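You operate a simulated robot arm through the tools that you are given. There is no shell and no other tool. Be economical: measure what you need, move in short steps, check, and stop when the job is done.

Carry out the task below with a simulated robot arm. There is one attempt and no reset: what you move stays moved.

## Task
Take the blue tub on the fit bench top and put it away on the low table top. Press the red plunger two times. Press the blue plunger three times. Take the green pad from the cage table top and leave it on the cage shelf top. Put the cord bundle from the bag table top on top of the cover carton. Stack the taped carton labelled "lids" from the low table top on top of the taped carton labelled "keys". Put the flat bag labelled "M5" from the high table top on the tool board top and the flat bag labelled "M8" on the bag shelf top. Open the pads drawer. Any order will do. Set down upright: blue tub.

It is judged by the outcome, as a careful person would: the job done as asked, and still so three seconds after it is handed in. It fails if anything else is knocked over, pushed out of place, dropped, spilled or broken. Lids that push on must go on centred and level and be pressed home; caps that screw on are set level and turned clockwise until they are tight.

## Robot
A 7-joint arm with a two-finger parallel gripper on a trunk, on a base that drives. Base frame: it is fixed to the floor where the robot stands at the start and does not move with it; the origin is under the middle of the robot, x ahead of it, y to its left, z up. Lengths are in m, angles in rad, forces in N, time in s.
With the tool pointing down near the work surface it reaches from about 0.48 to 0.92 m from the robot's upright axis, wherever it stands. Its first joint turns from -2.007 to 2.007 rad. Places, roughly: bag shelf top [3.4, 4.4, 0.5]; blue plunger [3.5, -4.9, 1]; cage shelf top [3.3, -3.1, 0.5]; cord bundle [3.25, 4.5, 0.75]; cover carton [3.5, 4.25, 0.75]; flat bag [3.5, 1.5, 1]; low table top [3.5, 2.6, 0.8]; pad [3.25, -3, 0.75]; pads drawer [3.3, -1.8, 1]; red plunger [3.5, -5.1, 1]; taped carton [3.5, 2.75, 0.75]; tool board top [3.3, -1.1, 0.2]. Payload 3.91 kg.
Tool frame: the origin (TCP) lies between the finger pads and is the grasp point; the fingertips stand 0.03 m ahead of it; z points along the fingers, y is the line along which they close. The gripper opens to 0.11 m. The fingers are 0.02 m wide and 0.01 m thick; the gripper's body (0.048 by 0.112 m) begins 0.055 m behind the TCP.
Orientation is told as [roll, pitch, yaw] about the base's x, y, z axes, in that order, counted from this pose: with the fingers straight down and closing along the base's y, the tool's x points along the base's -x, its y along +y and its z along -z.

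## Interface
- The arm moves only by the tool arm_command. Its argument "deltas" is a list of rows, each a list of 3 entries, a list of its own where there are three numbers: the shift along the base's x, y, z in m, then the turn, a rotation vector about the base's x, y, z in rad, then the gripper command, from -1 (fully open) to 1 (shut), values between in proportion. In form: [[[dx, dy, dz], [ax, ay, az], gripper], ...]. A call has 1 to 20 rows; each row shifts and turns the commanded pose from where the row before left it. Rows are played at 5 a second. More than 0.05 m and 0.15 rad between two rows, or a gripper value outside its range, and nothing of the call is played. Where a pose cannot be reached the arm comes as near as it can. A force on the tool above 40 N (or 10 N above the force at the start of the call, whichever is more), or a blocked arm, ends the call early, and 0.2 s more pass. Each finger travels about 0.153 m/s and halts on what it meets, pressing with about 24 N; the grip force reading is that of the motor and also rises with nothing between the fingers. The clock runs only during rows and for 0.2 s after the last one: add rows that do not move to give the fingers time. It gives the time, the measured TCP pose, the force on the tool (base axes), the opening and the grip force at its end, in the units of the frame above (readings bear some noise), with the torque about the TCP (base axes, N m) and any sound that the robot's microphone picked up, and new pictures: "show" is both (left out), scene, wrist or none.
- Cameras (640 x 400 px; columns grow to the right, rows downward): "scene" is now at [0.2246, 0.1468, 1.2536]; the picture's right is [-0.59, -0.81, 0.00], its down [-0.43, 0.31, -0.84] and it looks along [0.68, -0.49, -0.54] (base axes); focal length 250 px, centre (320, 200). "wrist" rides on the gripper at [0.072, 0.017, -0.103] in the tool frame; the picture's right is [-0.23, 0.97, 0.00], its down [-0.76, -0.18, -0.62] and it looks along [-0.61, -0.14, 0.78] (tool axes); focal length 222 px, centre (320, 200). There is no depth. A picture from a camera that has moved, and an enlarged one, comes with that camera's place and axes in the base frame and with its lens. The place of the scene camera against the robot may be out by one fixed shift of up to 0.018 m in any direction.
- lift_body(by): slides the trunk up (or, below 0, down) by that many m; the arm and the scene camera ride with it, the base frame stays. It gives what a move gives, with no picture.
- drive_base(legs): drives the robot by 1 to 6 legs, each [ahead, left, turn to the left] in m, m and rad, along the robot's own axes; the way and the turn of a leg run together, so that a leg with both is an arc; at most 1.5 m and 3.142 rad a leg. The arm and the cameras ride along, it lands a little off, and it stops where it bumps. It gives what a move gives, and a new picture of the scene camera.
- turn_head(pan, tilt): turns the head with the scene camera to pan (to the left, within 1.396 rad either way) and tilt (down, from -0.506 to 1.204), counted from straight ahead of the robot. It gives what a move gives, and a new picture of the scene camera.
- inspect(camera, box): a new picture of the part [left, top, right, bottom] of that camera's present view, enlarged. The clock stands still meanwhile.
- close_job(): hands the job in; it is judged then, once.

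Work in short steps. Places have to be worked out from the pictures, the camera data and where the tool is seen: move nearer, look again, correct. Check each grasp and each placing, and mend what went wrong. You have 217 turns and 260 pictures in all, those below and enlarged ones among them. Open the gripper and draw the arm clear of the work before you hand the job in, unless the task says otherwise; then end with one line.

The tools are called after ">>>" as name(argument=value, ...) on one line, values as JSON. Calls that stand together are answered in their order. arm_command: Moves the arm, as the interface text tells. Its arguments: {"type":"object","properties":{"deltas":{"type":"array","items":{"type":"array"}},"show":{"type":"string","enum":["both","scene","wrist","none"]}},"required":["deltas"]} The other tools are called the same way: lift_body (by) slides the trunk up or down; drive_base (legs) drives the base; turn_head (pan, tilt) turns the head that bears the scene camera; inspect (camera, box) takes an enlarged picture of a part of a camera's view; close_job () hands the job in.

At the start:

```text
t: 0.0
tool_pos: [0.6629, -0.0621, 0.9856]
orientation: [0.0, 0.002, 0.0]
ft_force: [0.7, 0.3, -0.1]
ft_torque: [0.01, 0.01, -0.01]
gripper_width: 0.1102
gripper_force: 0.0
trunk travel left (down, up): [-0.575, 0.415]
robot x, y, heading: [0.0009, -0.0046, -0.004]
head pan, tilt: [-0.627, 0.565]
```

scene: 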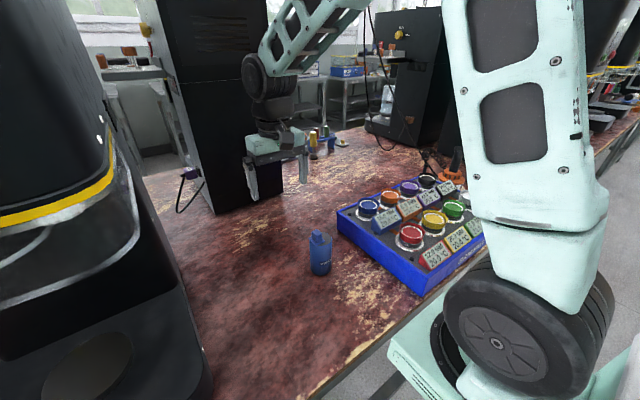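
wrist: 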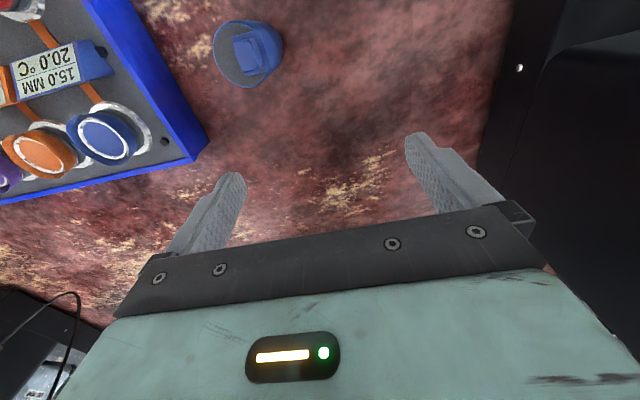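

The pictures show the bench ahead with a button panel and a blue bottle. I look around with the head level to find the other stations.

>>> turn_head(pan=0.0, tilt=0.2)

>>> turn_head(pan=1.2, tilt=0.2)

>>> turn_head(pan=-1.2, tilt=0.2)

```text
t: 1.0
tool_pos: [0.6644, -0.0629, 0.9847]
orientation: [0.001, 0.0, 0.0]
ft_force: [0.1, -0.5, 0.0]
ft_torque: [-0.01, -0.02, 0.0]
gripper_width: 0.1101
gripper_force: 0.0
trunk travel left (down, up): [-0.575, 0.415]
robot x, y, heading: [-0.002, -0.0015, 0.002]
head pan, tilt: [0.0, 0.201]
camera scene: at [0.2454, 0.1991, 1.2872], right [0.0, -1.0, 0.0], down [-0.2, 0.0, -0.98], along [0.98, 0.0, -0.2], focal length 250 px, centre (320, 200)
```

scene: 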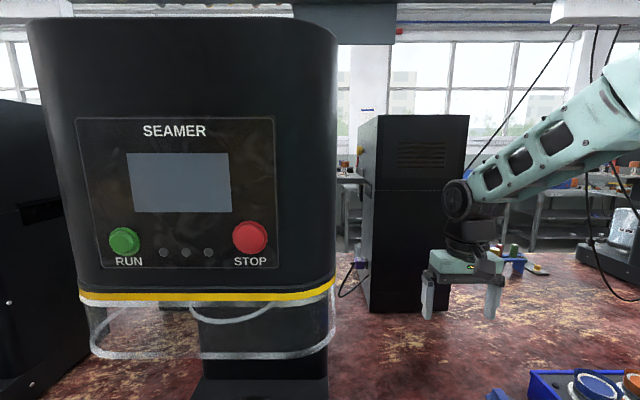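

```text
t: 2.4
tool_pos: [0.6621, -0.0621, 0.9854]
orientation: [-0.001, 0.0, 0.0]
ft_force: [-0.2, -0.4, -0.2]
ft_torque: [-0.01, 0.02, -0.04]
gripper_width: 0.1101
gripper_force: 0.1
trunk travel left (down, up): [-0.575, 0.415]
robot x, y, heading: [0.003, -0.0016, 0.005]
head pan, tilt: [1.201, 0.201]
camera scene: at [0.1859, 0.286, 1.2873], right [0.93, -0.36, 0.0], down [-0.07, -0.19, -0.98], along [0.35, 0.91, -0.2], focal length 250 px, centre (320, 200)
```

scene: 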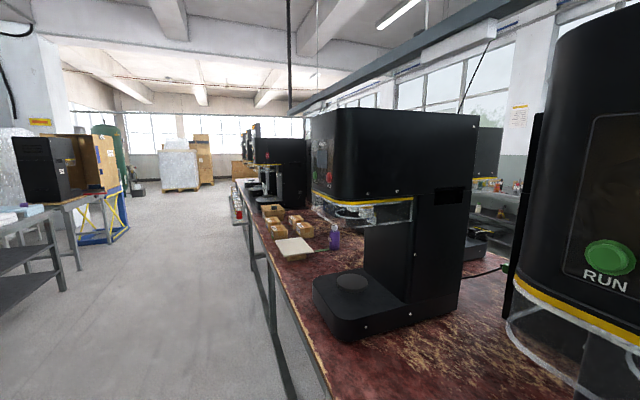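

```text
t: 4.6
tool_pos: [0.6631, -0.0635, 0.9859]
orientation: [-0.001, 0.001, 0.0]
ft_force: [0.6, -0.1, 0.4]
ft_torque: [-0.01, -0.01, -0.01]
gripper_width: 0.1102
gripper_force: 0.0
trunk travel left (down, up): [-0.575, 0.415]
robot x, y, heading: [-0.0, 0.0024, 0.004]
head pan, tilt: [-1.201, 0.201]
camera scene: at [0.1859, 0.1123, 1.2873], right [-0.93, -0.36, 0.0], down [-0.07, 0.19, -0.98], along [0.35, -0.91, -0.2], focal length 250 px, centre (320, 200)
```

scene: 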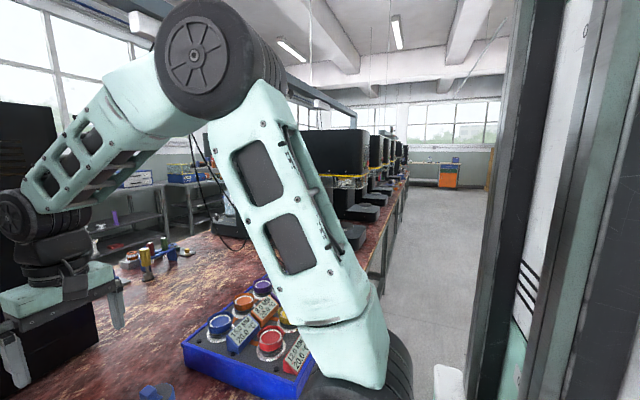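

The long bench runs along y; the stations with x≈3.4 lie behind it. I look closely at the blue objects on the bench.

>>> turn_head(pan=-0.5, tilt=0.5)

>>> inspect(camera="scene", box=[240, 60, 480, 210])

>>> inspect(camera="wrist", box=[160, 0, 320, 100])

```text
t: 5.7
tool_pos: [0.6632, -0.0621, 0.9851]
orientation: [0.0, -0.001, -0.001]
ft_force: [0.2, -0.9, -0.2]
ft_torque: [0.01, -0.01, 0.01]
gripper_width: 0.11
gripper_force: 0.0
trunk travel left (down, up): [-0.575, 0.415]
robot x, y, heading: [-0.0005, -0.0018, -0.002]
head pan, tilt: [-0.499, 0.499]
camera scene: at [0.232, 0.1555, 1.2596], right [-0.48, -0.88, 0.0], down [-0.42, 0.23, -0.88], along [0.77, -0.42, -0.48], focal length 250 px, centre (320, 200)
```

scene: 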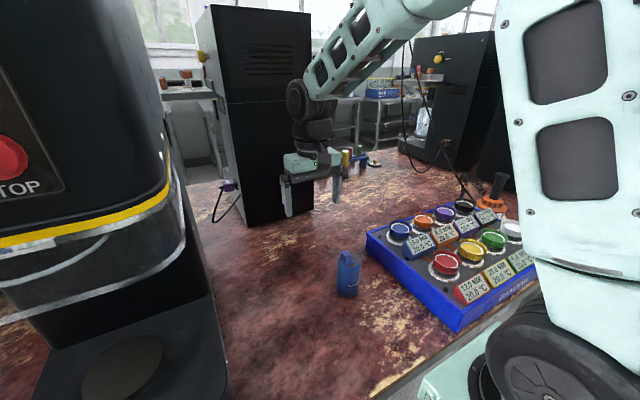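

```text
2.67 times, centred on (360, 135) of scene
camera zoom: at [0.232, 0.1555, 1.2596], right [-0.48, -0.88, 0.0], down [-0.42, 0.23, -0.88], along [0.77, -0.42, -0.48], focal length 665 px, centre (213, 373)
```

zoom: 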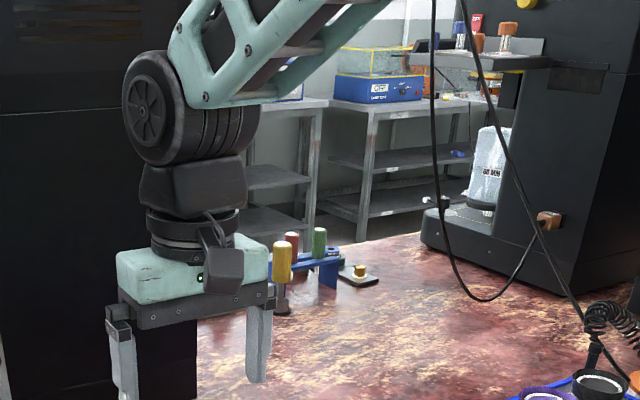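

```text
4.00 times, centred on (240, 50) of wrist
camera zoom: at [0.5916, -0.046, 1.0889], right [0.23, 0.97, 0.0], down [0.76, -0.18, 0.62], along [0.61, -0.14, -0.78], focal length 888 px, centre (640, 800)
```

zoom: 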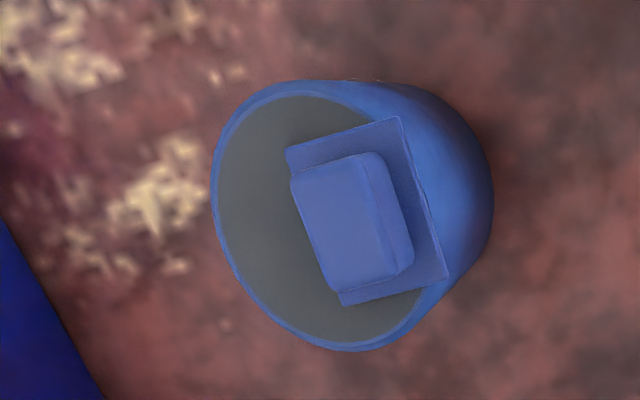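

The blue tub stands near (0.61, -0.14). I move over it, descending some, and look again.

>>> arm_command(deltas=[[[-0.025, -0.04, -0.03], [0, 0, 0], -1], [[-0.028, -0.037, -0.035], [0, 0, 0], -1], [[0, 0, 0], [0, 0, 0], -1]])

```text
refused: row 1 steps farther than a row can; nothing moved
```

Too long a step; I split it up.

>>> arm_command(deltas=[[[-0.018, -0.026, -0.022], [0, 0, 0], -1], [[-0.018, -0.026, -0.022], [0, 0, 0], -1], [[-0.017, -0.026, -0.022], [0, 0, 0], -1], [[0, 0, 0], [0, 0, 0], -1]])

```text
t: 6.7
tool_pos: [0.6112, -0.1405, 0.9183]
orientation: [-0.002, 0.001, -0.001]
ft_force: [-0.1, -0.3, 0.2]
ft_torque: [0.02, 0.02, -0.02]
gripper_width: 0.1102
gripper_force: 0.0
trunk travel left (down, up): [-0.575, 0.415]
robot x, y, heading: [-0.0002, -0.001, 0.003]
head pan, tilt: [-0.499, 0.499]
camera scene: at [0.232, 0.1556, 1.2596], right [-0.48, -0.88, 0.0], down [-0.42, 0.23, -0.88], along [0.77, -0.42, -0.48], focal length 250 px, centre (320, 200)
camera wrist: at [0.538, -0.124, 1.022], right [0.23, 0.97, 0.0], down [0.76, -0.18, 0.62], along [0.61, -0.14, -0.78], focal length 222 px, centre (320, 200)
```

scene: 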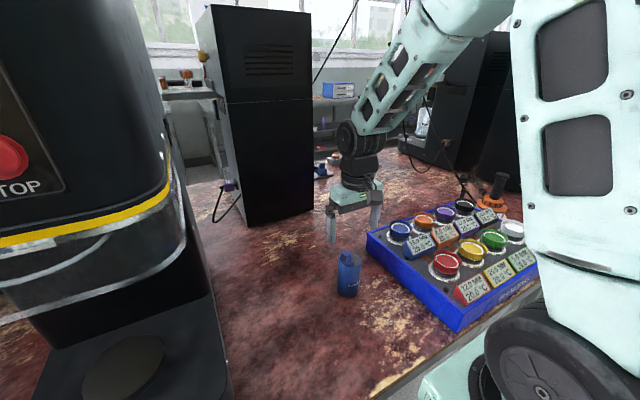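
wrist: 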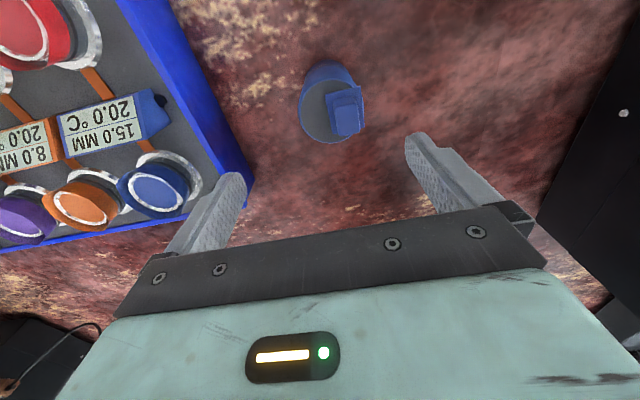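

Triangulating the two wrist views: rim centre ≈ (0.598, -0.135, 0.80), about 5 cm across; the panel edge at y≈-0.27 is clear. I descend to z≈0.777 and grip.

>>> arm_command(deltas=[[[-0.013, 0.005, -0.03], [0, 0, 0], -1], [[0, 0, -0.04], [0, 0, 0], -1], [[0, 0, -0.04], [0, 0, 0], -1], [[0, 0, -0.031], [0, 0, 0], -1], [[0, 0, 0], [0, 0, 0], -1]])

```text
t: 7.7
tool_pos: [0.5982, -0.1342, 0.7955]
orientation: [0.0, -0.009, 0.002]
ft_force: [-5.6, -1.3, 31.4]
ft_torque: [0.56, -0.34, 0.13]
gripper_width: 0.1098
gripper_force: 0.1
trunk travel left (down, up): [-0.575, 0.415]
robot x, y, heading: [-0.0018, -0.0009, -0.001]
head pan, tilt: [-0.499, 0.499]
stopped in row 4: the force on the tool passed its limit (the readings are from after the stop); the commanded pose is now the measured one
camera scene: at [0.2308, 0.1558, 1.2605], right [-0.48, -0.88, 0.0], down [-0.42, 0.23, -0.88], along [0.77, -0.42, -0.48], focal length 250 px, centre (320, 200)
camera wrist: at [0.5254, -0.1174, 0.8987], right [0.23, 0.97, 0.0], down [0.76, -0.18, 0.63], along [0.62, -0.14, -0.78], focal length 222 px, centre (320, 200)
```

scene: 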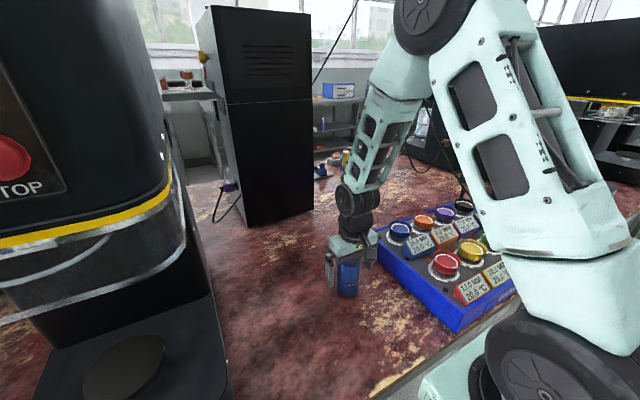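
wrist: 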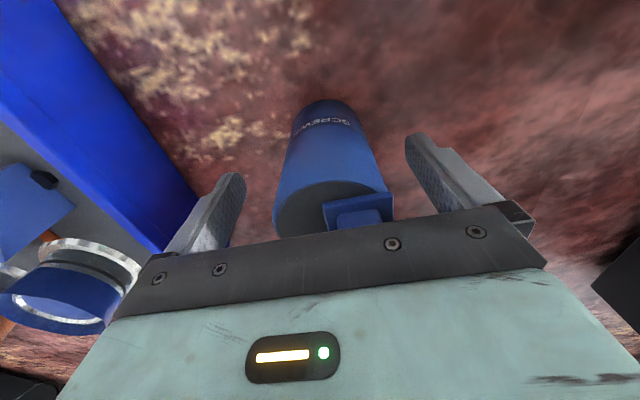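

The gripper body met the tub's knob; the fingers already straddle the body. I back up 4 mm and close.

>>> arm_command(deltas=[[[0, 0, 0.004], [0, 0, 0], -1], [[0, 0, 0], [0, 0, 0], 1], [[0, 0, 0], [0, 0, 0], 1], [[0, 0, 0], [0, 0, 0], 1], [[0, 0, 0], [0, 0, 0], 1]], show="wrist")

>>> arm_command(deltas=[[[0, 0, 0.03], [0, 0, 0], 1], [[0, 0, 0.04], [0, 0, 0], 1], [[0, 0, 0.04], [0, 0, 0], 1], [[0, 0, 0.04], [0, 0, 0], 1], [[0, 0, 0], [0, 0, 0], 1]])

```text
t: 8.9
tool_pos: [0.5989, -0.1343, 0.7973]
orientation: [0.0, -0.007, 0.002]
ft_force: [1.4, 1.9, 3.2]
ft_torque: [0.19, -0.22, 0.01]
gripper_width: 0.0575
gripper_force: 23.9
trunk travel left (down, up): [-0.575, 0.415]
robot x, y, heading: [0.0005, -0.0017, 0.002]
head pan, tilt: [-0.499, 0.499]
camera wrist: at [0.5258, -0.1177, 0.8999], right [0.23, 0.97, 0.0], down [0.76, -0.18, 0.63], along [0.61, -0.14, -0.78], focal length 222 px, centre (320, 200)
```

wrist: 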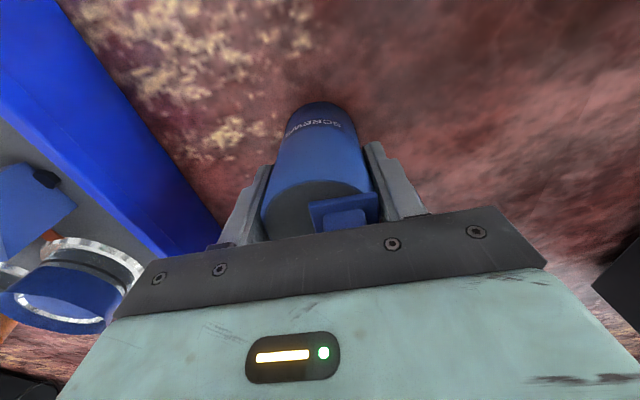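

```text
t: 10.1
tool_pos: [0.5982, -0.1344, 0.9469]
orientation: [0.0, -0.007, 0.001]
ft_force: [-0.3, -0.5, -2.5]
ft_torque: [0.01, -0.02, 0.04]
gripper_width: 0.0576
gripper_force: 24.0
trunk travel left (down, up): [-0.575, 0.415]
robot x, y, heading: [0.0018, 0.0006, -0.002]
head pan, tilt: [-0.499, 0.499]
camera scene: at [0.2322, 0.1555, 1.2596], right [-0.48, -0.88, 0.0], down [-0.42, 0.23, -0.88], along [0.77, -0.42, -0.48], focal length 250 px, centre (320, 200)
camera wrist: at [0.5259, -0.1185, 1.0501], right [0.23, 0.97, 0.0], down [0.76, -0.18, 0.63], along [0.61, -0.14, -0.78], focal length 222 px, centre (320, 200)
```

scene: 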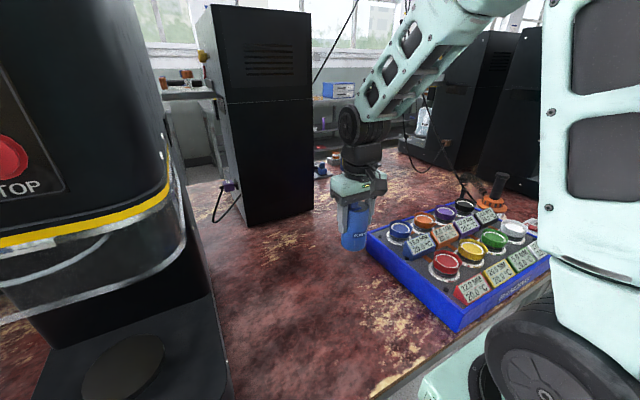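
wrist: 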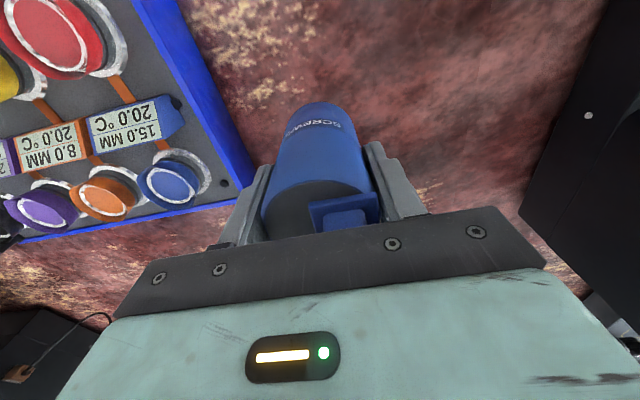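

The tub is held. I look left and right as far back as the head turns, to check room for backing up.

>>> turn_head(pan=1.39, tilt=0.45)

>>> turn_head(pan=-1.39, tilt=0.45)

```text
t: 11.9
tool_pos: [0.5991, -0.1342, 0.9466]
orientation: [0.002, -0.007, 0.001]
ft_force: [0.2, 0.6, -1.5]
ft_torque: [0.03, 0.0, -0.04]
gripper_width: 0.0573
gripper_force: 24.3
trunk travel left (down, up): [-0.575, 0.415]
robot x, y, heading: [0.0017, 0.0001, 0.005]
head pan, tilt: [1.389, 0.45]
camera scene: at [0.1689, 0.2895, 1.2641], right [0.98, -0.18, 0.0], down [-0.08, -0.43, -0.9], along [0.16, 0.89, -0.44], focal length 250 px, centre (320, 200)
```

scene: 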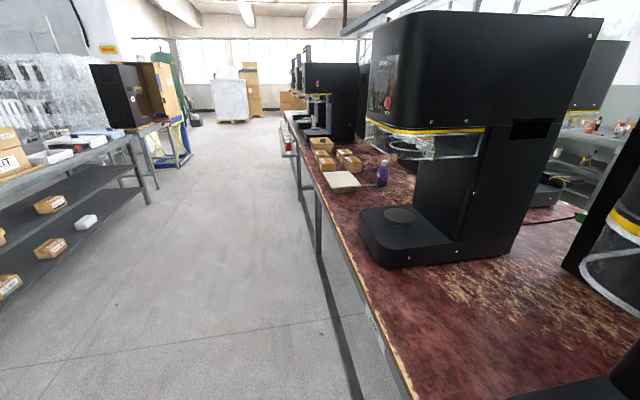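

```text
t: 14.4
tool_pos: [0.5996, -0.135, 0.9465]
orientation: [0.0, -0.004, 0.002]
ft_force: [0.9, -0.6, -2.4]
ft_torque: [-0.01, -0.01, -0.01]
gripper_width: 0.0574
gripper_force: 23.8
trunk travel left (down, up): [-0.575, 0.415]
robot x, y, heading: [0.0027, -0.003, 0.0]
head pan, tilt: [-1.389, 0.45]
camera scene: at [0.1689, 0.1087, 1.2641], right [-0.98, -0.18, 0.0], down [-0.08, 0.43, -0.9], along [0.16, -0.89, -0.44], focal length 250 px, centre (320, 200)
```

scene: 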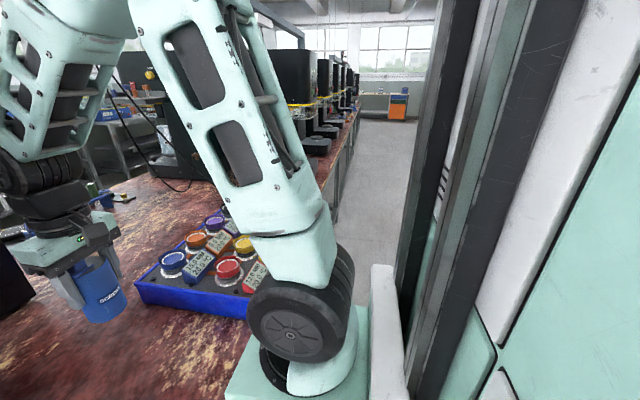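

What looked like a pillar is the robot's own trunk; the aisle spans x≈-1.2 to 0.35. I back off 0.42 m, turn left, and see the way toward the bench's +y end.

>>> drive_base(legs=[[-0.43, 0, 0], [0, 0, 1.571]])

>>> turn_head(pan=0.0, tilt=0.3)

```text
t: 20.9
tool_pos: [-0.3228, 0.6037, 0.9454]
orientation: [0.001, -0.007, 1.612]
ft_force: [-0.1, 0.1, -2.0]
ft_torque: [0.0, -0.01, -0.02]
gripper_width: 0.0573
gripper_force: 24.3
trunk travel left (down, up): [-0.575, 0.415]
robot x, y, heading: [-0.4312, -0.0014, 1.613]
head pan, tilt: [-1.389, 0.45]
camera scene: at [-0.5437, 0.148, 1.2641], right [0.22, -0.98, 0.0], down [-0.42, -0.1, -0.9], along [0.88, 0.2, -0.44], focal length 250 px, centre (320, 200)
```

scene: 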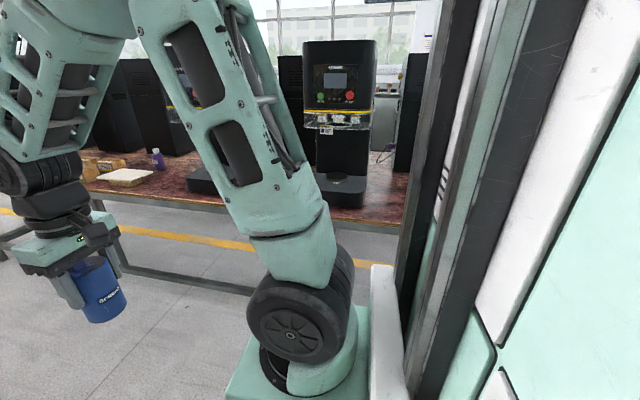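

```text
t: 22.4
tool_pos: [-0.3221, 0.604, 0.9452]
orientation: [-0.001, -0.008, 1.613]
ft_force: [-0.2, 0.1, -1.7]
ft_torque: [0.01, 0.02, 0.01]
gripper_width: 0.0575
gripper_force: 23.8
trunk travel left (down, up): [-0.575, 0.415]
robot x, y, heading: [-0.4339, 0.0005, 1.609]
head pan, tilt: [0.0, 0.3]
camera scene: at [-0.6371, 0.2211, 1.278], right [1.0, 0.04, 0.0], down [0.01, -0.3, -0.96], along [-0.04, 0.95, -0.3], focal length 250 px, centre (320, 200)
```

scene: 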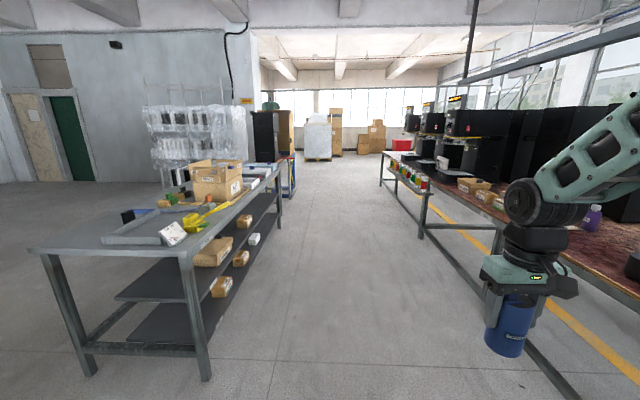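

The aisle is clear ahead. I drive 4.5 m toward the end of the bench, then look.

>>> drive_base(legs=[[0, 0, -0.04], [1.5, 0, 0], [1.5, 0, 0], [1.5, 0, 0]])

>>> turn_head(pan=-0.8, tilt=0.3)

```text
t: 44.3
tool_pos: [-0.1082, 5.0722, 0.9455]
orientation: [0.001, -0.007, 1.506]
ft_force: [0.2, 0.1, -1.9]
ft_torque: [-0.01, 0.0, -0.01]
gripper_width: 0.0575
gripper_force: 24.0
trunk travel left (down, up): [-0.575, 0.415]
robot x, y, heading: [-0.2807, 4.4838, 1.508]
head pan, tilt: [0.0, 0.3]
camera scene: at [-0.4597, 4.7258, 1.278], right [1.0, -0.06, 0.0], down [-0.02, -0.3, -0.96], along [0.06, 0.95, -0.3], focal length 250 px, centre (320, 200)
```

scene: 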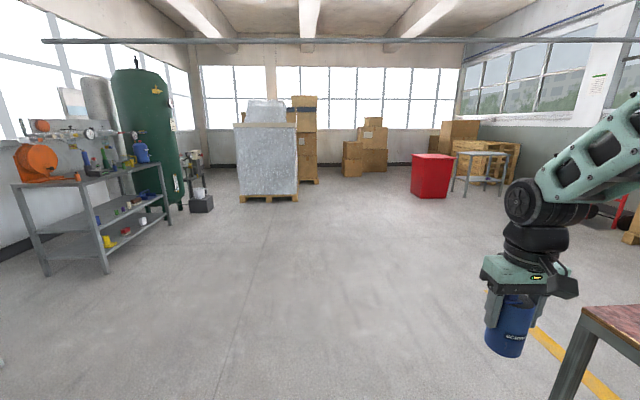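

```text
t: 45.4
tool_pos: [-0.108, 5.0713, 0.9465]
orientation: [0.0, -0.006, 1.508]
ft_force: [-0.5, -0.1, -2.1]
ft_torque: [0.01, 0.05, -0.01]
gripper_width: 0.0577
gripper_force: 23.7
trunk travel left (down, up): [-0.575, 0.415]
robot x, y, heading: [-0.2817, 4.4838, 1.507]
head pan, tilt: [-0.799, 0.3]
camera scene: at [-0.3947, 4.6933, 1.278], right [0.65, -0.76, 0.0], down [-0.22, -0.19, -0.96], along [0.73, 0.62, -0.3], focal length 250 px, centre (320, 200)
```

scene: 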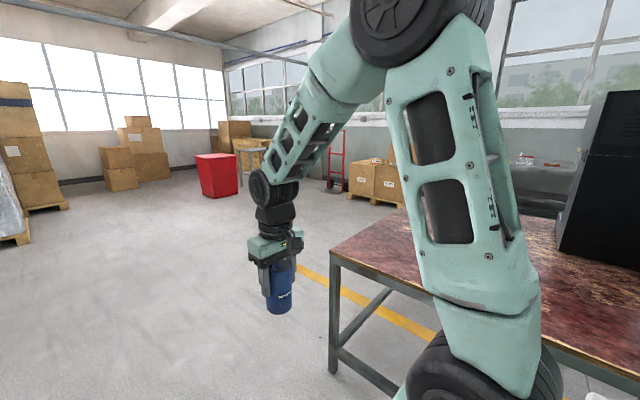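

Bench end is at about y=5.3 with free floor beyond. I go round it: ahead, turn to face +x, and drive into the back aisle at x≈2.1.

>>> drive_base(legs=[[1.5, 0, 0], [0.2, 0, 0], [0, 0, -1.507], [1.2, 0, 0], [1.0, 0, 0]])

>>> turn_head(pan=-0.9, tilt=0.3)

>>> turn_head(pan=-1.39, tilt=0.3)

```text
t: 68.4
tool_pos: [2.6852, 5.9508, 0.9473]
orientation: [0.001, -0.008, -0.038]
ft_force: [-0.2, 0.3, -1.4]
ft_torque: [0.03, 0.02, 0.03]
gripper_width: 0.0573
gripper_force: 24.1
trunk travel left (down, up): [-0.575, 0.415]
robot x, y, heading: [2.0892, 6.109, -0.039]
head pan, tilt: [-0.799, 0.3]
camera scene: at [2.3153, 6.2334, 1.278], right [-0.74, -0.67, 0.0], down [-0.2, 0.22, -0.96], along [0.64, -0.71, -0.3], focal length 250 px, centre (320, 200)
```

scene: 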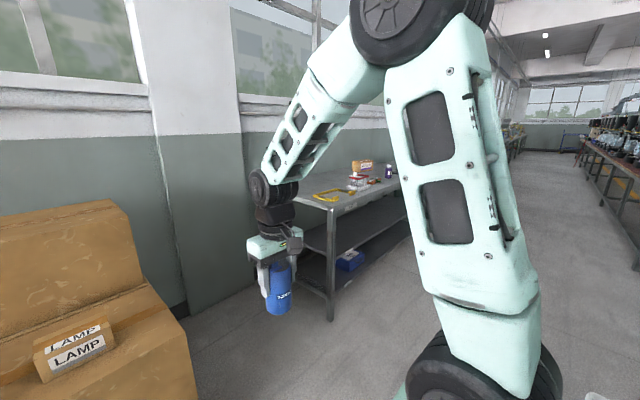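

```text
t: 69.1
tool_pos: [2.6849, 5.9513, 0.9454]
orientation: [-0.001, -0.007, -0.038]
ft_force: [0.3, -0.5, -1.4]
ft_torque: [-0.02, -0.02, -0.03]
gripper_width: 0.0574
gripper_force: 23.9
trunk travel left (down, up): [-0.575, 0.415]
robot x, y, heading: [2.0914, 6.107, -0.04]
head pan, tilt: [-0.901, 0.3]
camera scene: at [2.308, 6.2275, 1.278], right [-0.81, -0.59, 0.0], down [-0.17, 0.24, -0.96], along [0.56, -0.77, -0.3], focal length 250 px, centre (320, 200)
```

scene: 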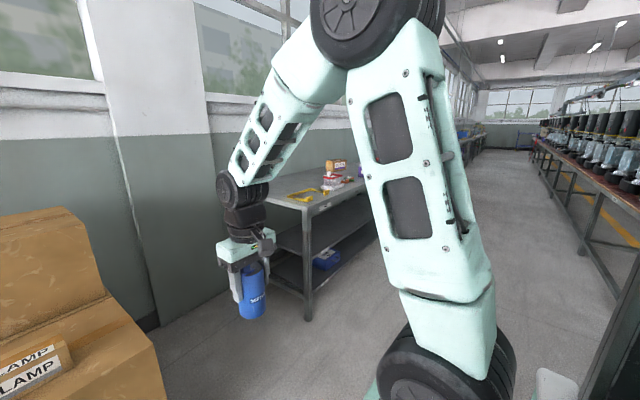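

```text
t: 70.0
tool_pos: [2.6851, 5.9518, 0.9465]
orientation: [0.0, -0.008, -0.037]
ft_force: [-0.9, -0.7, -0.5]
ft_torque: [-0.04, 0.02, 0.0]
gripper_width: 0.0574
gripper_force: 24.2
trunk travel left (down, up): [-0.575, 0.415]
robot x, y, heading: [2.0912, 6.1093, -0.044]
head pan, tilt: [-1.389, 0.3]
camera scene: at [2.2662, 6.2105, 1.278], right [-0.99, -0.14, 0.0], down [-0.04, 0.29, -0.96], along [0.14, -0.95, -0.3], focal length 250 px, centre (320, 200)
```

scene: 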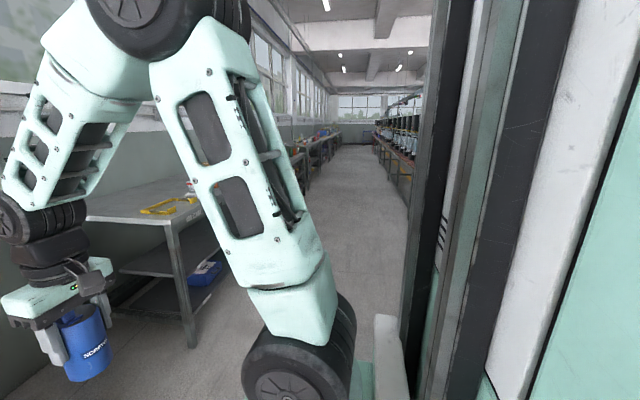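

The tables run along the back wall with front edge x≈3.1–3.2. I strafe right along the aisle to the low table at y≈2.6.

>>> drive_base(legs=[[0, 0, 0.04], [0, -1.5, 0], [0, -1.5, 0], [0, -0.4, 0]])

>>> turn_head(pan=-0.1, tilt=0.4)

```text
t: 86.9
tool_pos: [2.6083, 2.5556, 0.9463]
orientation: [-0.001, -0.005, -0.052]
ft_force: [-1.0, 0.3, -1.8]
ft_torque: [0.03, 0.0, -0.01]
gripper_width: 0.0577
gripper_force: 23.1
trunk travel left (down, up): [-0.575, 0.415]
robot x, y, heading: [2.0187, 2.7246, -0.051]
head pan, tilt: [-1.389, 0.3]
camera scene: at [2.1934, 2.82, 1.278], right [-0.99, -0.13, 0.0], down [-0.04, 0.29, -0.96], along [0.12, -0.95, -0.3], focal length 250 px, centre (320, 200)
```

scene: 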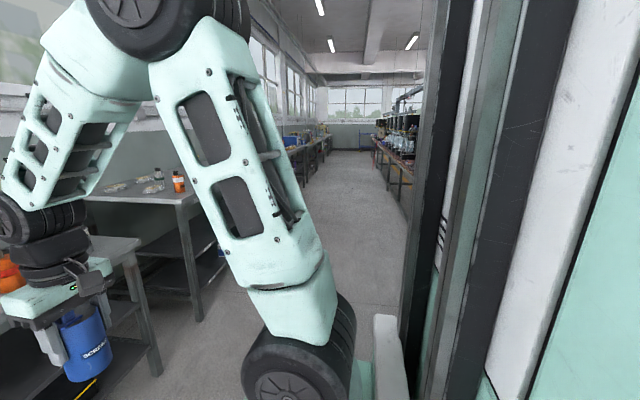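

```text
t: 88.4
tool_pos: [2.6096, 2.5546, 0.9458]
orientation: [0.0, -0.006, -0.05]
ft_force: [-0.6, 0.8, -2.2]
ft_torque: [-0.01, -0.01, 0.01]
gripper_width: 0.0572
gripper_force: 23.8
trunk travel left (down, up): [-0.575, 0.415]
robot x, y, heading: [2.0148, 2.7187, -0.054]
head pan, tilt: [-0.099, 0.4]
camera scene: at [2.273, 2.8986, 1.2687], right [-0.15, -0.99, 0.0], down [-0.38, 0.06, -0.92], along [0.91, -0.14, -0.39], focal length 250 px, centre (320, 200)
```

scene: 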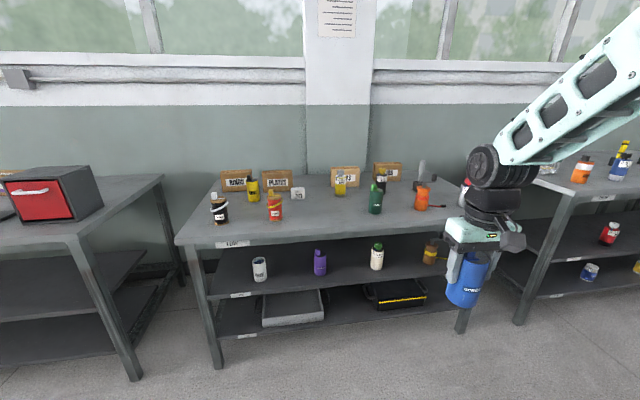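

A table with many tubs and four cartons is ahead. I zoom to read the labels.

>>> inspect(camera="scene", box=[190, 150, 460, 250])

>>> inspect(camera="scene", box=[200, 230, 470, 340])

```text
2.37 times, centred on (325, 200) of scene
camera zoom: at [2.273, 2.8986, 1.2687], right [-0.15, -0.99, 0.0], down [-0.38, 0.06, -0.92], along [0.91, -0.14, -0.39], focal length 592 px, centre (308, 200)
```

zoom: 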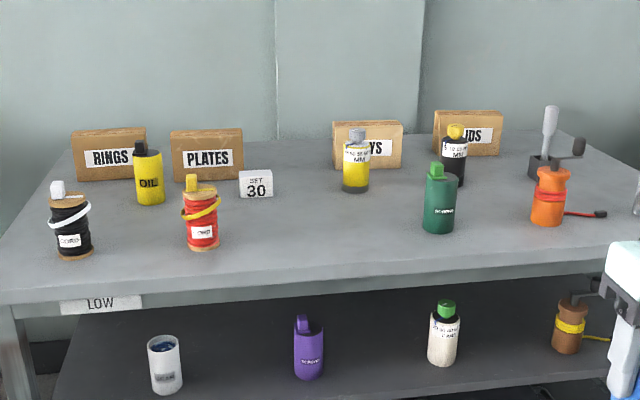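

```text
2.37 times, centred on (335, 285) of scene
camera zoom: at [2.273, 2.8986, 1.2687], right [-0.15, -0.99, 0.0], down [-0.38, 0.06, -0.92], along [0.91, -0.14, -0.39], focal length 592 px, centre (284, -2)
```

zoom: 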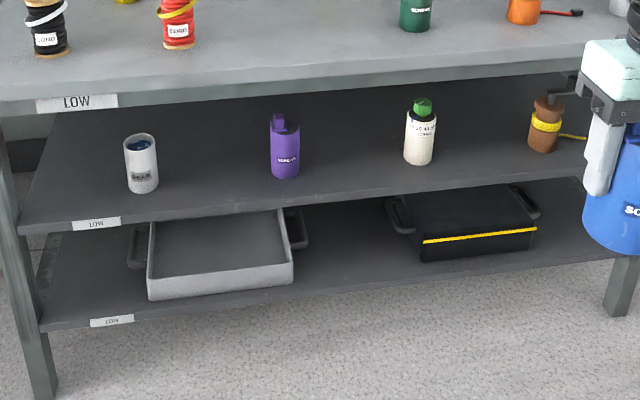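

This is the low table: cartons RINGS, PLATES, KEYS, LIDS. Free space lies between the red spool and green tub, around (3.30, 2.74). I raise the arm a bit and drive closer.

>>> arm_command(deltas=[[[0, 0, 0.04], [0, 0, 0], 1], [[0, 0, 0.03], [0, 0, 0], 1]], show="none")

>>> drive_base(legs=[[0.5, 0.2, 0.05]])

>>> turn_head(pan=-0.3, tilt=0.6)

```text
t: 89.0
tool_pos: [2.6112, 2.5545, 1.0153]
orientation: [0.0, -0.005, -0.05]
ft_force: [0.1, 0.7, -0.9]
ft_torque: [0.0, 0.03, 0.03]
gripper_width: 0.0568
gripper_force: 24.5
trunk travel left (down, up): [-0.575, 0.415]
robot x, y, heading: [2.0182, 2.72, -0.054]
head pan, tilt: [-0.099, 0.4]
```

```text
t: 92.1
tool_pos: [3.1218, 2.7669, 1.0143]
orientation: [-0.001, -0.007, -0.006]
ft_force: [0.2, 0.8, -1.4]
ft_torque: [0.01, 0.01, -0.01]
gripper_width: 0.0576
gripper_force: 24.1
trunk travel left (down, up): [-0.575, 0.415]
robot x, y, heading: [2.5227, 2.905, -0.003]
head pan, tilt: [-0.099, 0.4]
camera scene: at [2.7684, 3.0947, 1.2687], right [-0.11, -0.99, 0.0], down [-0.39, 0.04, -0.92], along [0.92, -0.1, -0.39], focal length 250 px, centre (320, 200)
```

scene: 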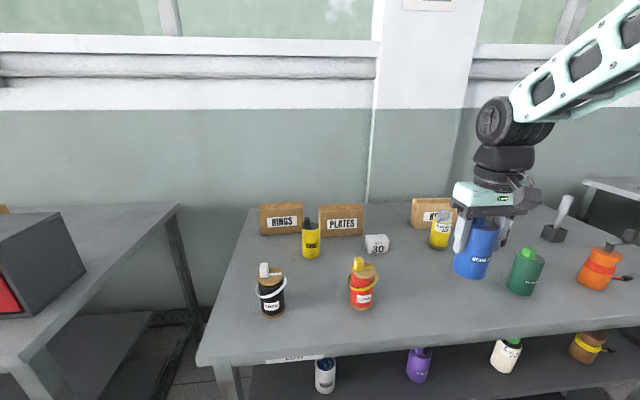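

```text
t: 92.8
tool_pos: [3.1217, 2.7686, 1.0154]
orientation: [0.001, -0.006, -0.005]
ft_force: [-0.2, 0.1, -1.5]
ft_torque: [0.01, -0.02, -0.03]
gripper_width: 0.0572
gripper_force: 23.8
trunk travel left (down, up): [-0.575, 0.415]
robot x, y, heading: [2.5222, 2.9064, -0.012]
head pan, tilt: [-0.3, 0.6]
camera scene: at [2.7606, 3.0778, 1.2506], right [-0.3, -0.95, 0.0], down [-0.54, 0.17, -0.83], along [0.79, -0.25, -0.56], focal length 250 px, centre (320, 200)
```

scene: 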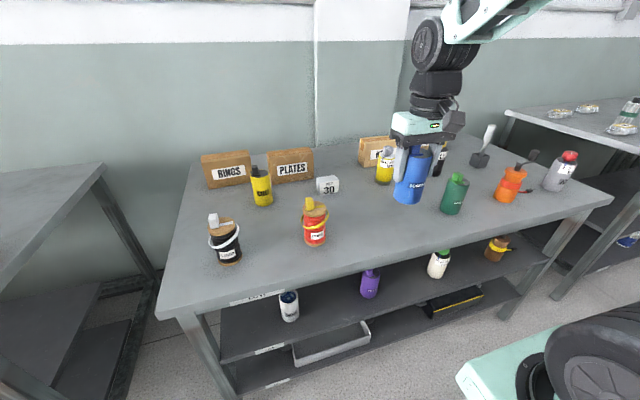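

Triangulation puts the table top at z≈0.765 and front edge x≈3.11. I'll set the tub at (3.25, 2.71), midway between red spool and green tub: move over and descend partway.

>>> arm_command(deltas=[[[0.04, -0.02, 0], [0, 0, 0], 1], [[0.044, -0.02, 0], [0, 0, 0], 1], [[0.044, -0.019, 0], [0, 0, 0], 1], [[0, 0, -0.05], [0, 0, 0], 1], [[0, 0, -0.05], [0, 0, 0], 1], [[0, 0, -0.03], [0, 0, 0], 1], [[0, 0, 0], [0, 0, 0], 1]])

```text
t: 94.4
tool_pos: [3.2501, 2.7088, 0.8844]
orientation: [0.001, -0.006, -0.006]
ft_force: [-0.6, -0.5, -1.1]
ft_torque: [-0.01, 0.0, 0.0]
gripper_width: 0.0574
gripper_force: 23.6
trunk travel left (down, up): [-0.575, 0.415]
robot x, y, heading: [2.5264, 2.9047, -0.008]
head pan, tilt: [-0.3, 0.6]
camera scene: at [2.7605, 3.0778, 1.2505], right [-0.3, -0.95, 0.0], down [-0.54, 0.17, -0.83], along [0.79, -0.25, -0.56], focal length 250 px, centre (320, 200)
camera wrist: at [3.1777, 2.7257, 0.9876], right [0.23, 0.97, 0.0], down [0.76, -0.18, 0.63], along [0.61, -0.14, -0.78], focal length 222 px, centre (320, 200)
```

scene: 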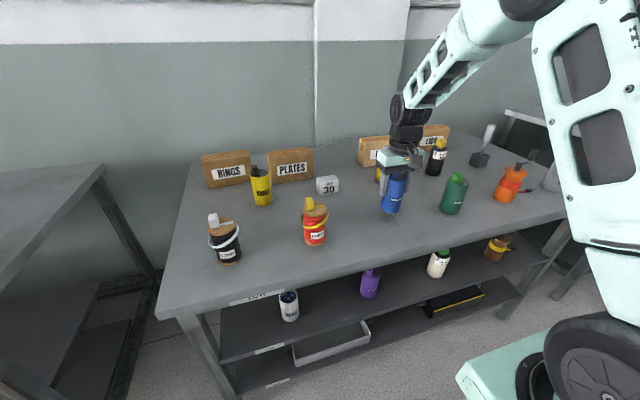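
wrist: 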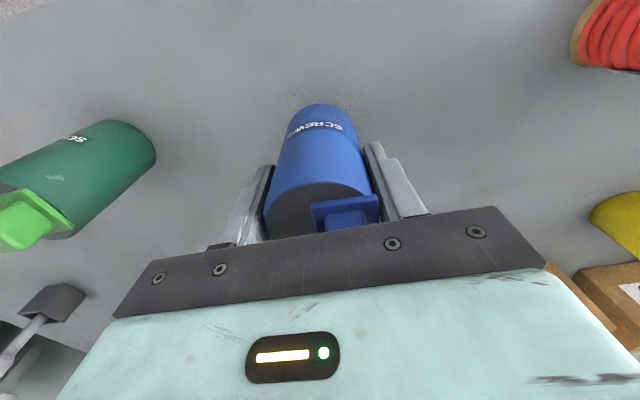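

Clear all around. I lower in small steps.

>>> arm_command(deltas=[[[0, 0, -0.008], [0, 0, 0], 1], [[0, 0, -0.008], [0, 0, 0], 1], [[0, 0, -0.005], [0, 0, 0], 1], [[0, 0, -0.005], [0, 0, 0], 1], [[0, 0, 0], [0, 0, 0], 1]], show="wrist")

```text
t: 95.6
tool_pos: [3.2503, 2.7085, 0.858]
orientation: [0.0, -0.006, -0.006]
ft_force: [0.2, -0.1, -1.3]
ft_torque: [0.01, -0.01, 0.01]
gripper_width: 0.0573
gripper_force: 24.1
trunk travel left (down, up): [-0.575, 0.415]
robot x, y, heading: [2.5197, 2.9071, -0.007]
head pan, tilt: [-0.3, 0.6]
camera wrist: at [3.1771, 2.7252, 0.9615], right [0.23, 0.97, 0.0], down [0.76, -0.18, 0.63], along [0.61, -0.14, -0.78], focal length 222 px, centre (320, 200)
```

wrist: 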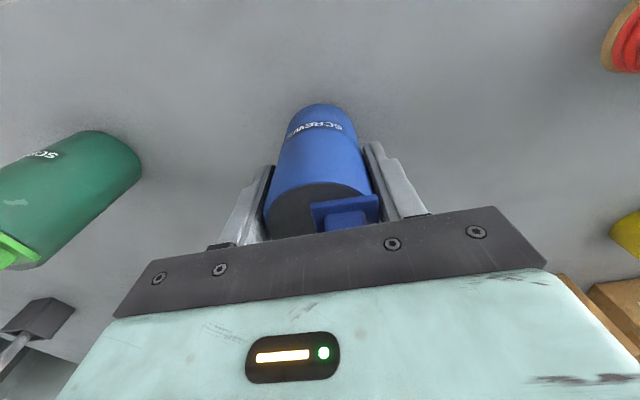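

No contact yet; continue lowering in 4 mm steps.

>>> arm_command(deltas=[[[0, 0, -0.005], [0, 0, 0], 1], [[0, 0, -0.005], [0, 0, 0], 1], [[0, 0, -0.004], [0, 0, 0], 1], [[0, 0, -0.004], [0, 0, 0], 1], [[0, 0, -0.004], [0, 0, 0], 1], [[0, 0, 0], [0, 0, 0], 1]], show="scene")

```text
t: 96.7
tool_pos: [3.2518, 2.7079, 0.8463]
orientation: [0.0, -0.015, -0.006]
ft_force: [-2.9, 0.7, 19.2]
ft_torque: [0.2, 0.38, 0.0]
gripper_width: 0.0575
gripper_force: 24.4
trunk travel left (down, up): [-0.575, 0.415]
robot x, y, heading: [2.523, 2.9033, -0.006]
head pan, tilt: [-0.3, 0.6]
stopped in row 5: the force on the tool passed its limit (the readings are from after the stop); the commanded pose is now the measured one
camera scene: at [2.7596, 3.078, 1.2506], right [-0.3, -0.95, 0.0], down [-0.54, 0.17, -0.83], along [0.79, -0.25, -0.56], focal length 250 px, centre (320, 200)
```

scene: 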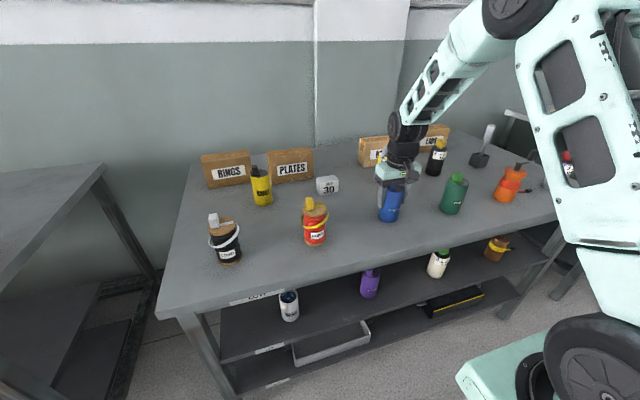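

Contact: tub rests on the table (top ≈0.768). I relax slightly, open, and rise straight.

>>> arm_command(deltas=[[[0, 0, 0.002], [0, 0, 0], 1], [[0, 0, 0], [0, 0, 0], 0], [[0, 0, 0], [0, 0, 0], -0.2], [[0, 0, 0], [0, 0, 0], -0.2], [[0, 0, 0.03], [0, 0, 0], -0.2], [[0, 0, 0.04], [0, 0, 0], -0.2], [[0, 0, 0.05], [0, 0, 0], -0.2], [[0, 0, 0.05], [0, 0, 0], -0.2], [[0, 0, 0], [0, 0, 0], -0.2]])

```text
t: 98.7
tool_pos: [3.255, 2.7097, 1.0134]
orientation: [0.001, -0.015, -0.004]
ft_force: [-0.6, -0.3, -0.4]
ft_torque: [-0.01, 0.05, 0.0]
gripper_width: 0.0661
gripper_force: 0.1
trunk travel left (down, up): [-0.575, 0.415]
robot x, y, heading: [2.5248, 2.9036, -0.005]
head pan, tilt: [-0.3, 0.6]
camera scene: at [2.7605, 3.0778, 1.2505], right [-0.3, -0.95, 0.0], down [-0.54, 0.17, -0.82], along [0.79, -0.25, -0.57], focal length 250 px, centre (320, 200)
camera wrist: at [3.18, 2.7257, 1.1169], right [0.23, 0.97, 0.0], down [0.75, -0.18, 0.63], along [0.62, -0.15, -0.77], focal length 222 px, centre (320, 200)
```

scene: 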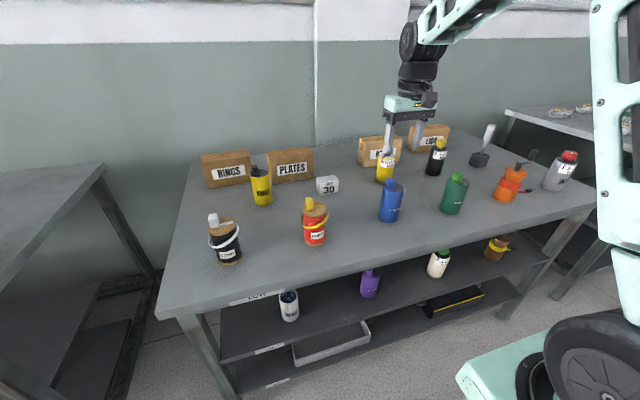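
wrist: 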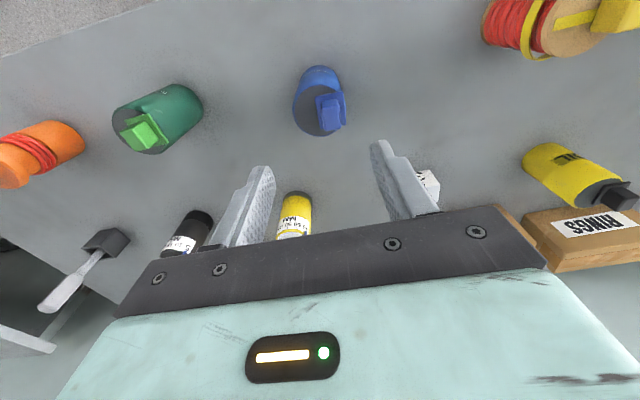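

The tub stands upright and free. Next the LIDS carton near (3.68, 2.26): I raise the tool and move the base closer and to the right.

>>> arm_command(deltas=[[[0, 0, 0.05], [0, 0.008, 0], -1], [[0, 0, 0.03], [0, 0, 0], -1]], show="none")

>>> drive_base(legs=[[0.0, -0.45, 0], [0.2, 0, 0]])

>>> arm_command(deltas=[[[0.02, 0, 0], [0, 0, 0], -1], [[0.0, 0, 0], [0, 0, 0], -1]], show="wrist")

```text
t: 99.3
tool_pos: [3.2548, 2.7082, 1.0952]
orientation: [-0.001, -0.005, -0.006]
ft_force: [-0.5, 1.1, 0.6]
ft_torque: [0.01, 0.02, 0.0]
gripper_width: 0.11
gripper_force: 0.1
trunk travel left (down, up): [-0.575, 0.415]
robot x, y, heading: [2.5212, 2.9062, -0.0]
head pan, tilt: [-0.3, 0.6]
```

```text
t: 103.2
tool_pos: [3.4493, 2.2592, 1.0944]
orientation: [0.0, -0.009, -0.011]
ft_force: [0.0, 0.3, -1.0]
ft_torque: [0.05, -0.03, 0.03]
gripper_width: 0.1101
gripper_force: 0.1
trunk travel left (down, up): [-0.575, 0.415]
robot x, y, heading: [2.7186, 2.4597, -0.01]
head pan, tilt: [-0.3, 0.6]
camera scene: at [2.9579, 2.6324, 1.2505], right [-0.31, -0.95, 0.0], down [-0.54, 0.17, -0.83], along [0.79, -0.25, -0.56], focal length 250 px, centre (320, 200)
```

scene: 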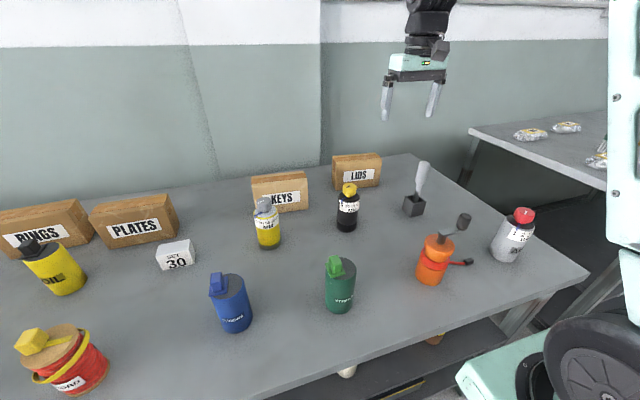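

```text
t: 103.8
tool_pos: [3.47, 2.26, 1.095]
orientation: [-0.001, -0.007, -0.01]
ft_force: [1.3, -0.5, 0.5]
ft_torque: [0.02, 0.0, -0.04]
gripper_width: 0.1098
gripper_force: 0.1
trunk travel left (down, up): [-0.575, 0.415]
robot x, y, heading: [2.718, 2.4621, -0.008]
head pan, tilt: [-0.3, 0.6]
camera wrist: at [3.3973, 2.2772, 1.1984], right [0.24, 0.97, 0.0], down [0.76, -0.18, 0.63], along [0.61, -0.15, -0.78], focal length 222 px, centre (320, 200)
```

wrist: 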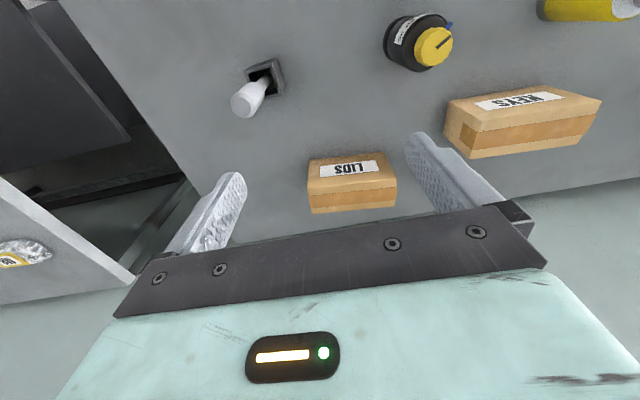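

I zoom on the LIDS carton in both cameras to measure it.

>>> inspect(camera="scene", box=[230, 130, 430, 255])

>>> inspect(camera="wrist", box=[280, 120, 440, 220])

```text
3.20 times, centred on (330, 192) of scene
camera zoom: at [2.9579, 2.6324, 1.2505], right [-0.31, -0.95, 0.0], down [-0.54, 0.17, -0.83], along [0.79, -0.25, -0.56], focal length 798 px, centre (288, 224)
```

zoom: 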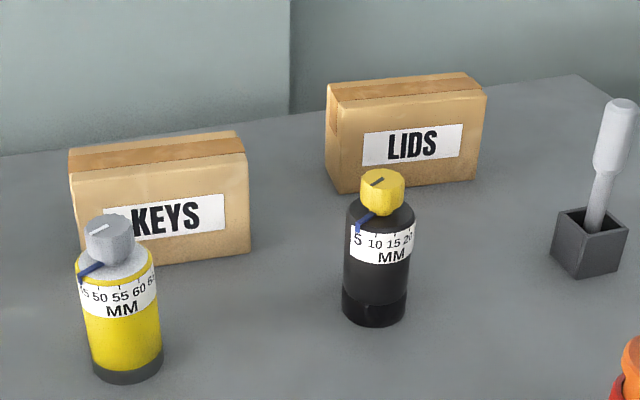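

```text
4.00 times, centred on (360, 170) of wrist
camera zoom: at [3.3973, 2.2772, 1.1984], right [0.24, 0.97, 0.0], down [0.76, -0.18, 0.63], along [0.61, -0.15, -0.78], focal length 888 px, centre (160, 320)
```

zoom: 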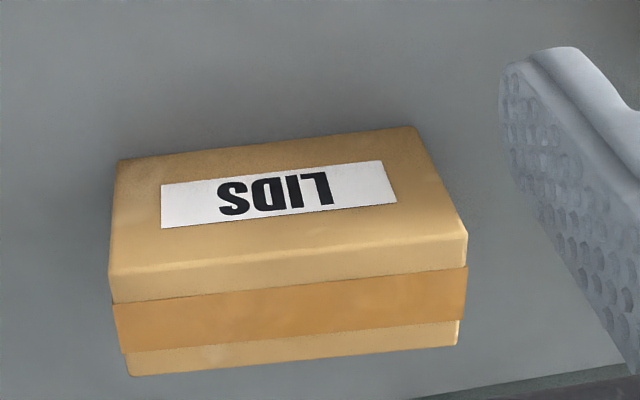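

LIDS measures ≈0.16 (y) × 0.067 (x) × 0.10 high, centre (3.662, 2.275), yaw ≈ -0.12; the scene camera biases x by about +0.045. I check the clearance between base and table by looking down.

>>> turn_head(pan=-0.2, tilt=1.2)

```text
t: 104.8
tool_pos: [3.4697, 2.2603, 1.0956]
orientation: [0.003, -0.007, -0.011]
ft_force: [0.4, 0.1, -0.5]
ft_torque: [0.01, 0.0, 0.03]
gripper_width: 0.11
gripper_force: 0.0
trunk travel left (down, up): [-0.575, 0.415]
robot x, y, heading: [2.7209, 2.4615, -0.008]
head pan, tilt: [-0.201, 1.201]
camera scene: at [2.9285, 2.6477, 1.206], right [-0.21, -0.98, 0.0], down [-0.91, 0.2, -0.36], along [0.35, -0.08, -0.93], focal length 250 px, centre (320, 200)
```

scene: 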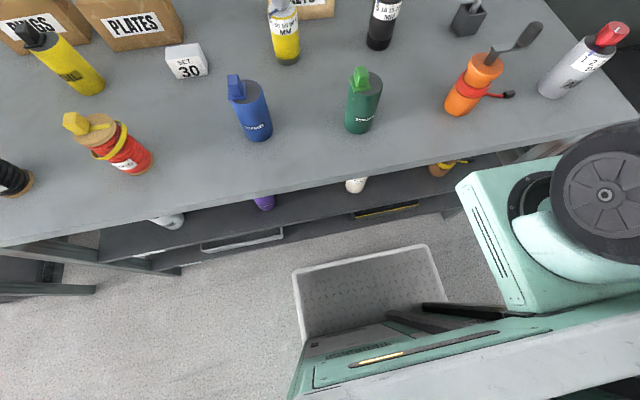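

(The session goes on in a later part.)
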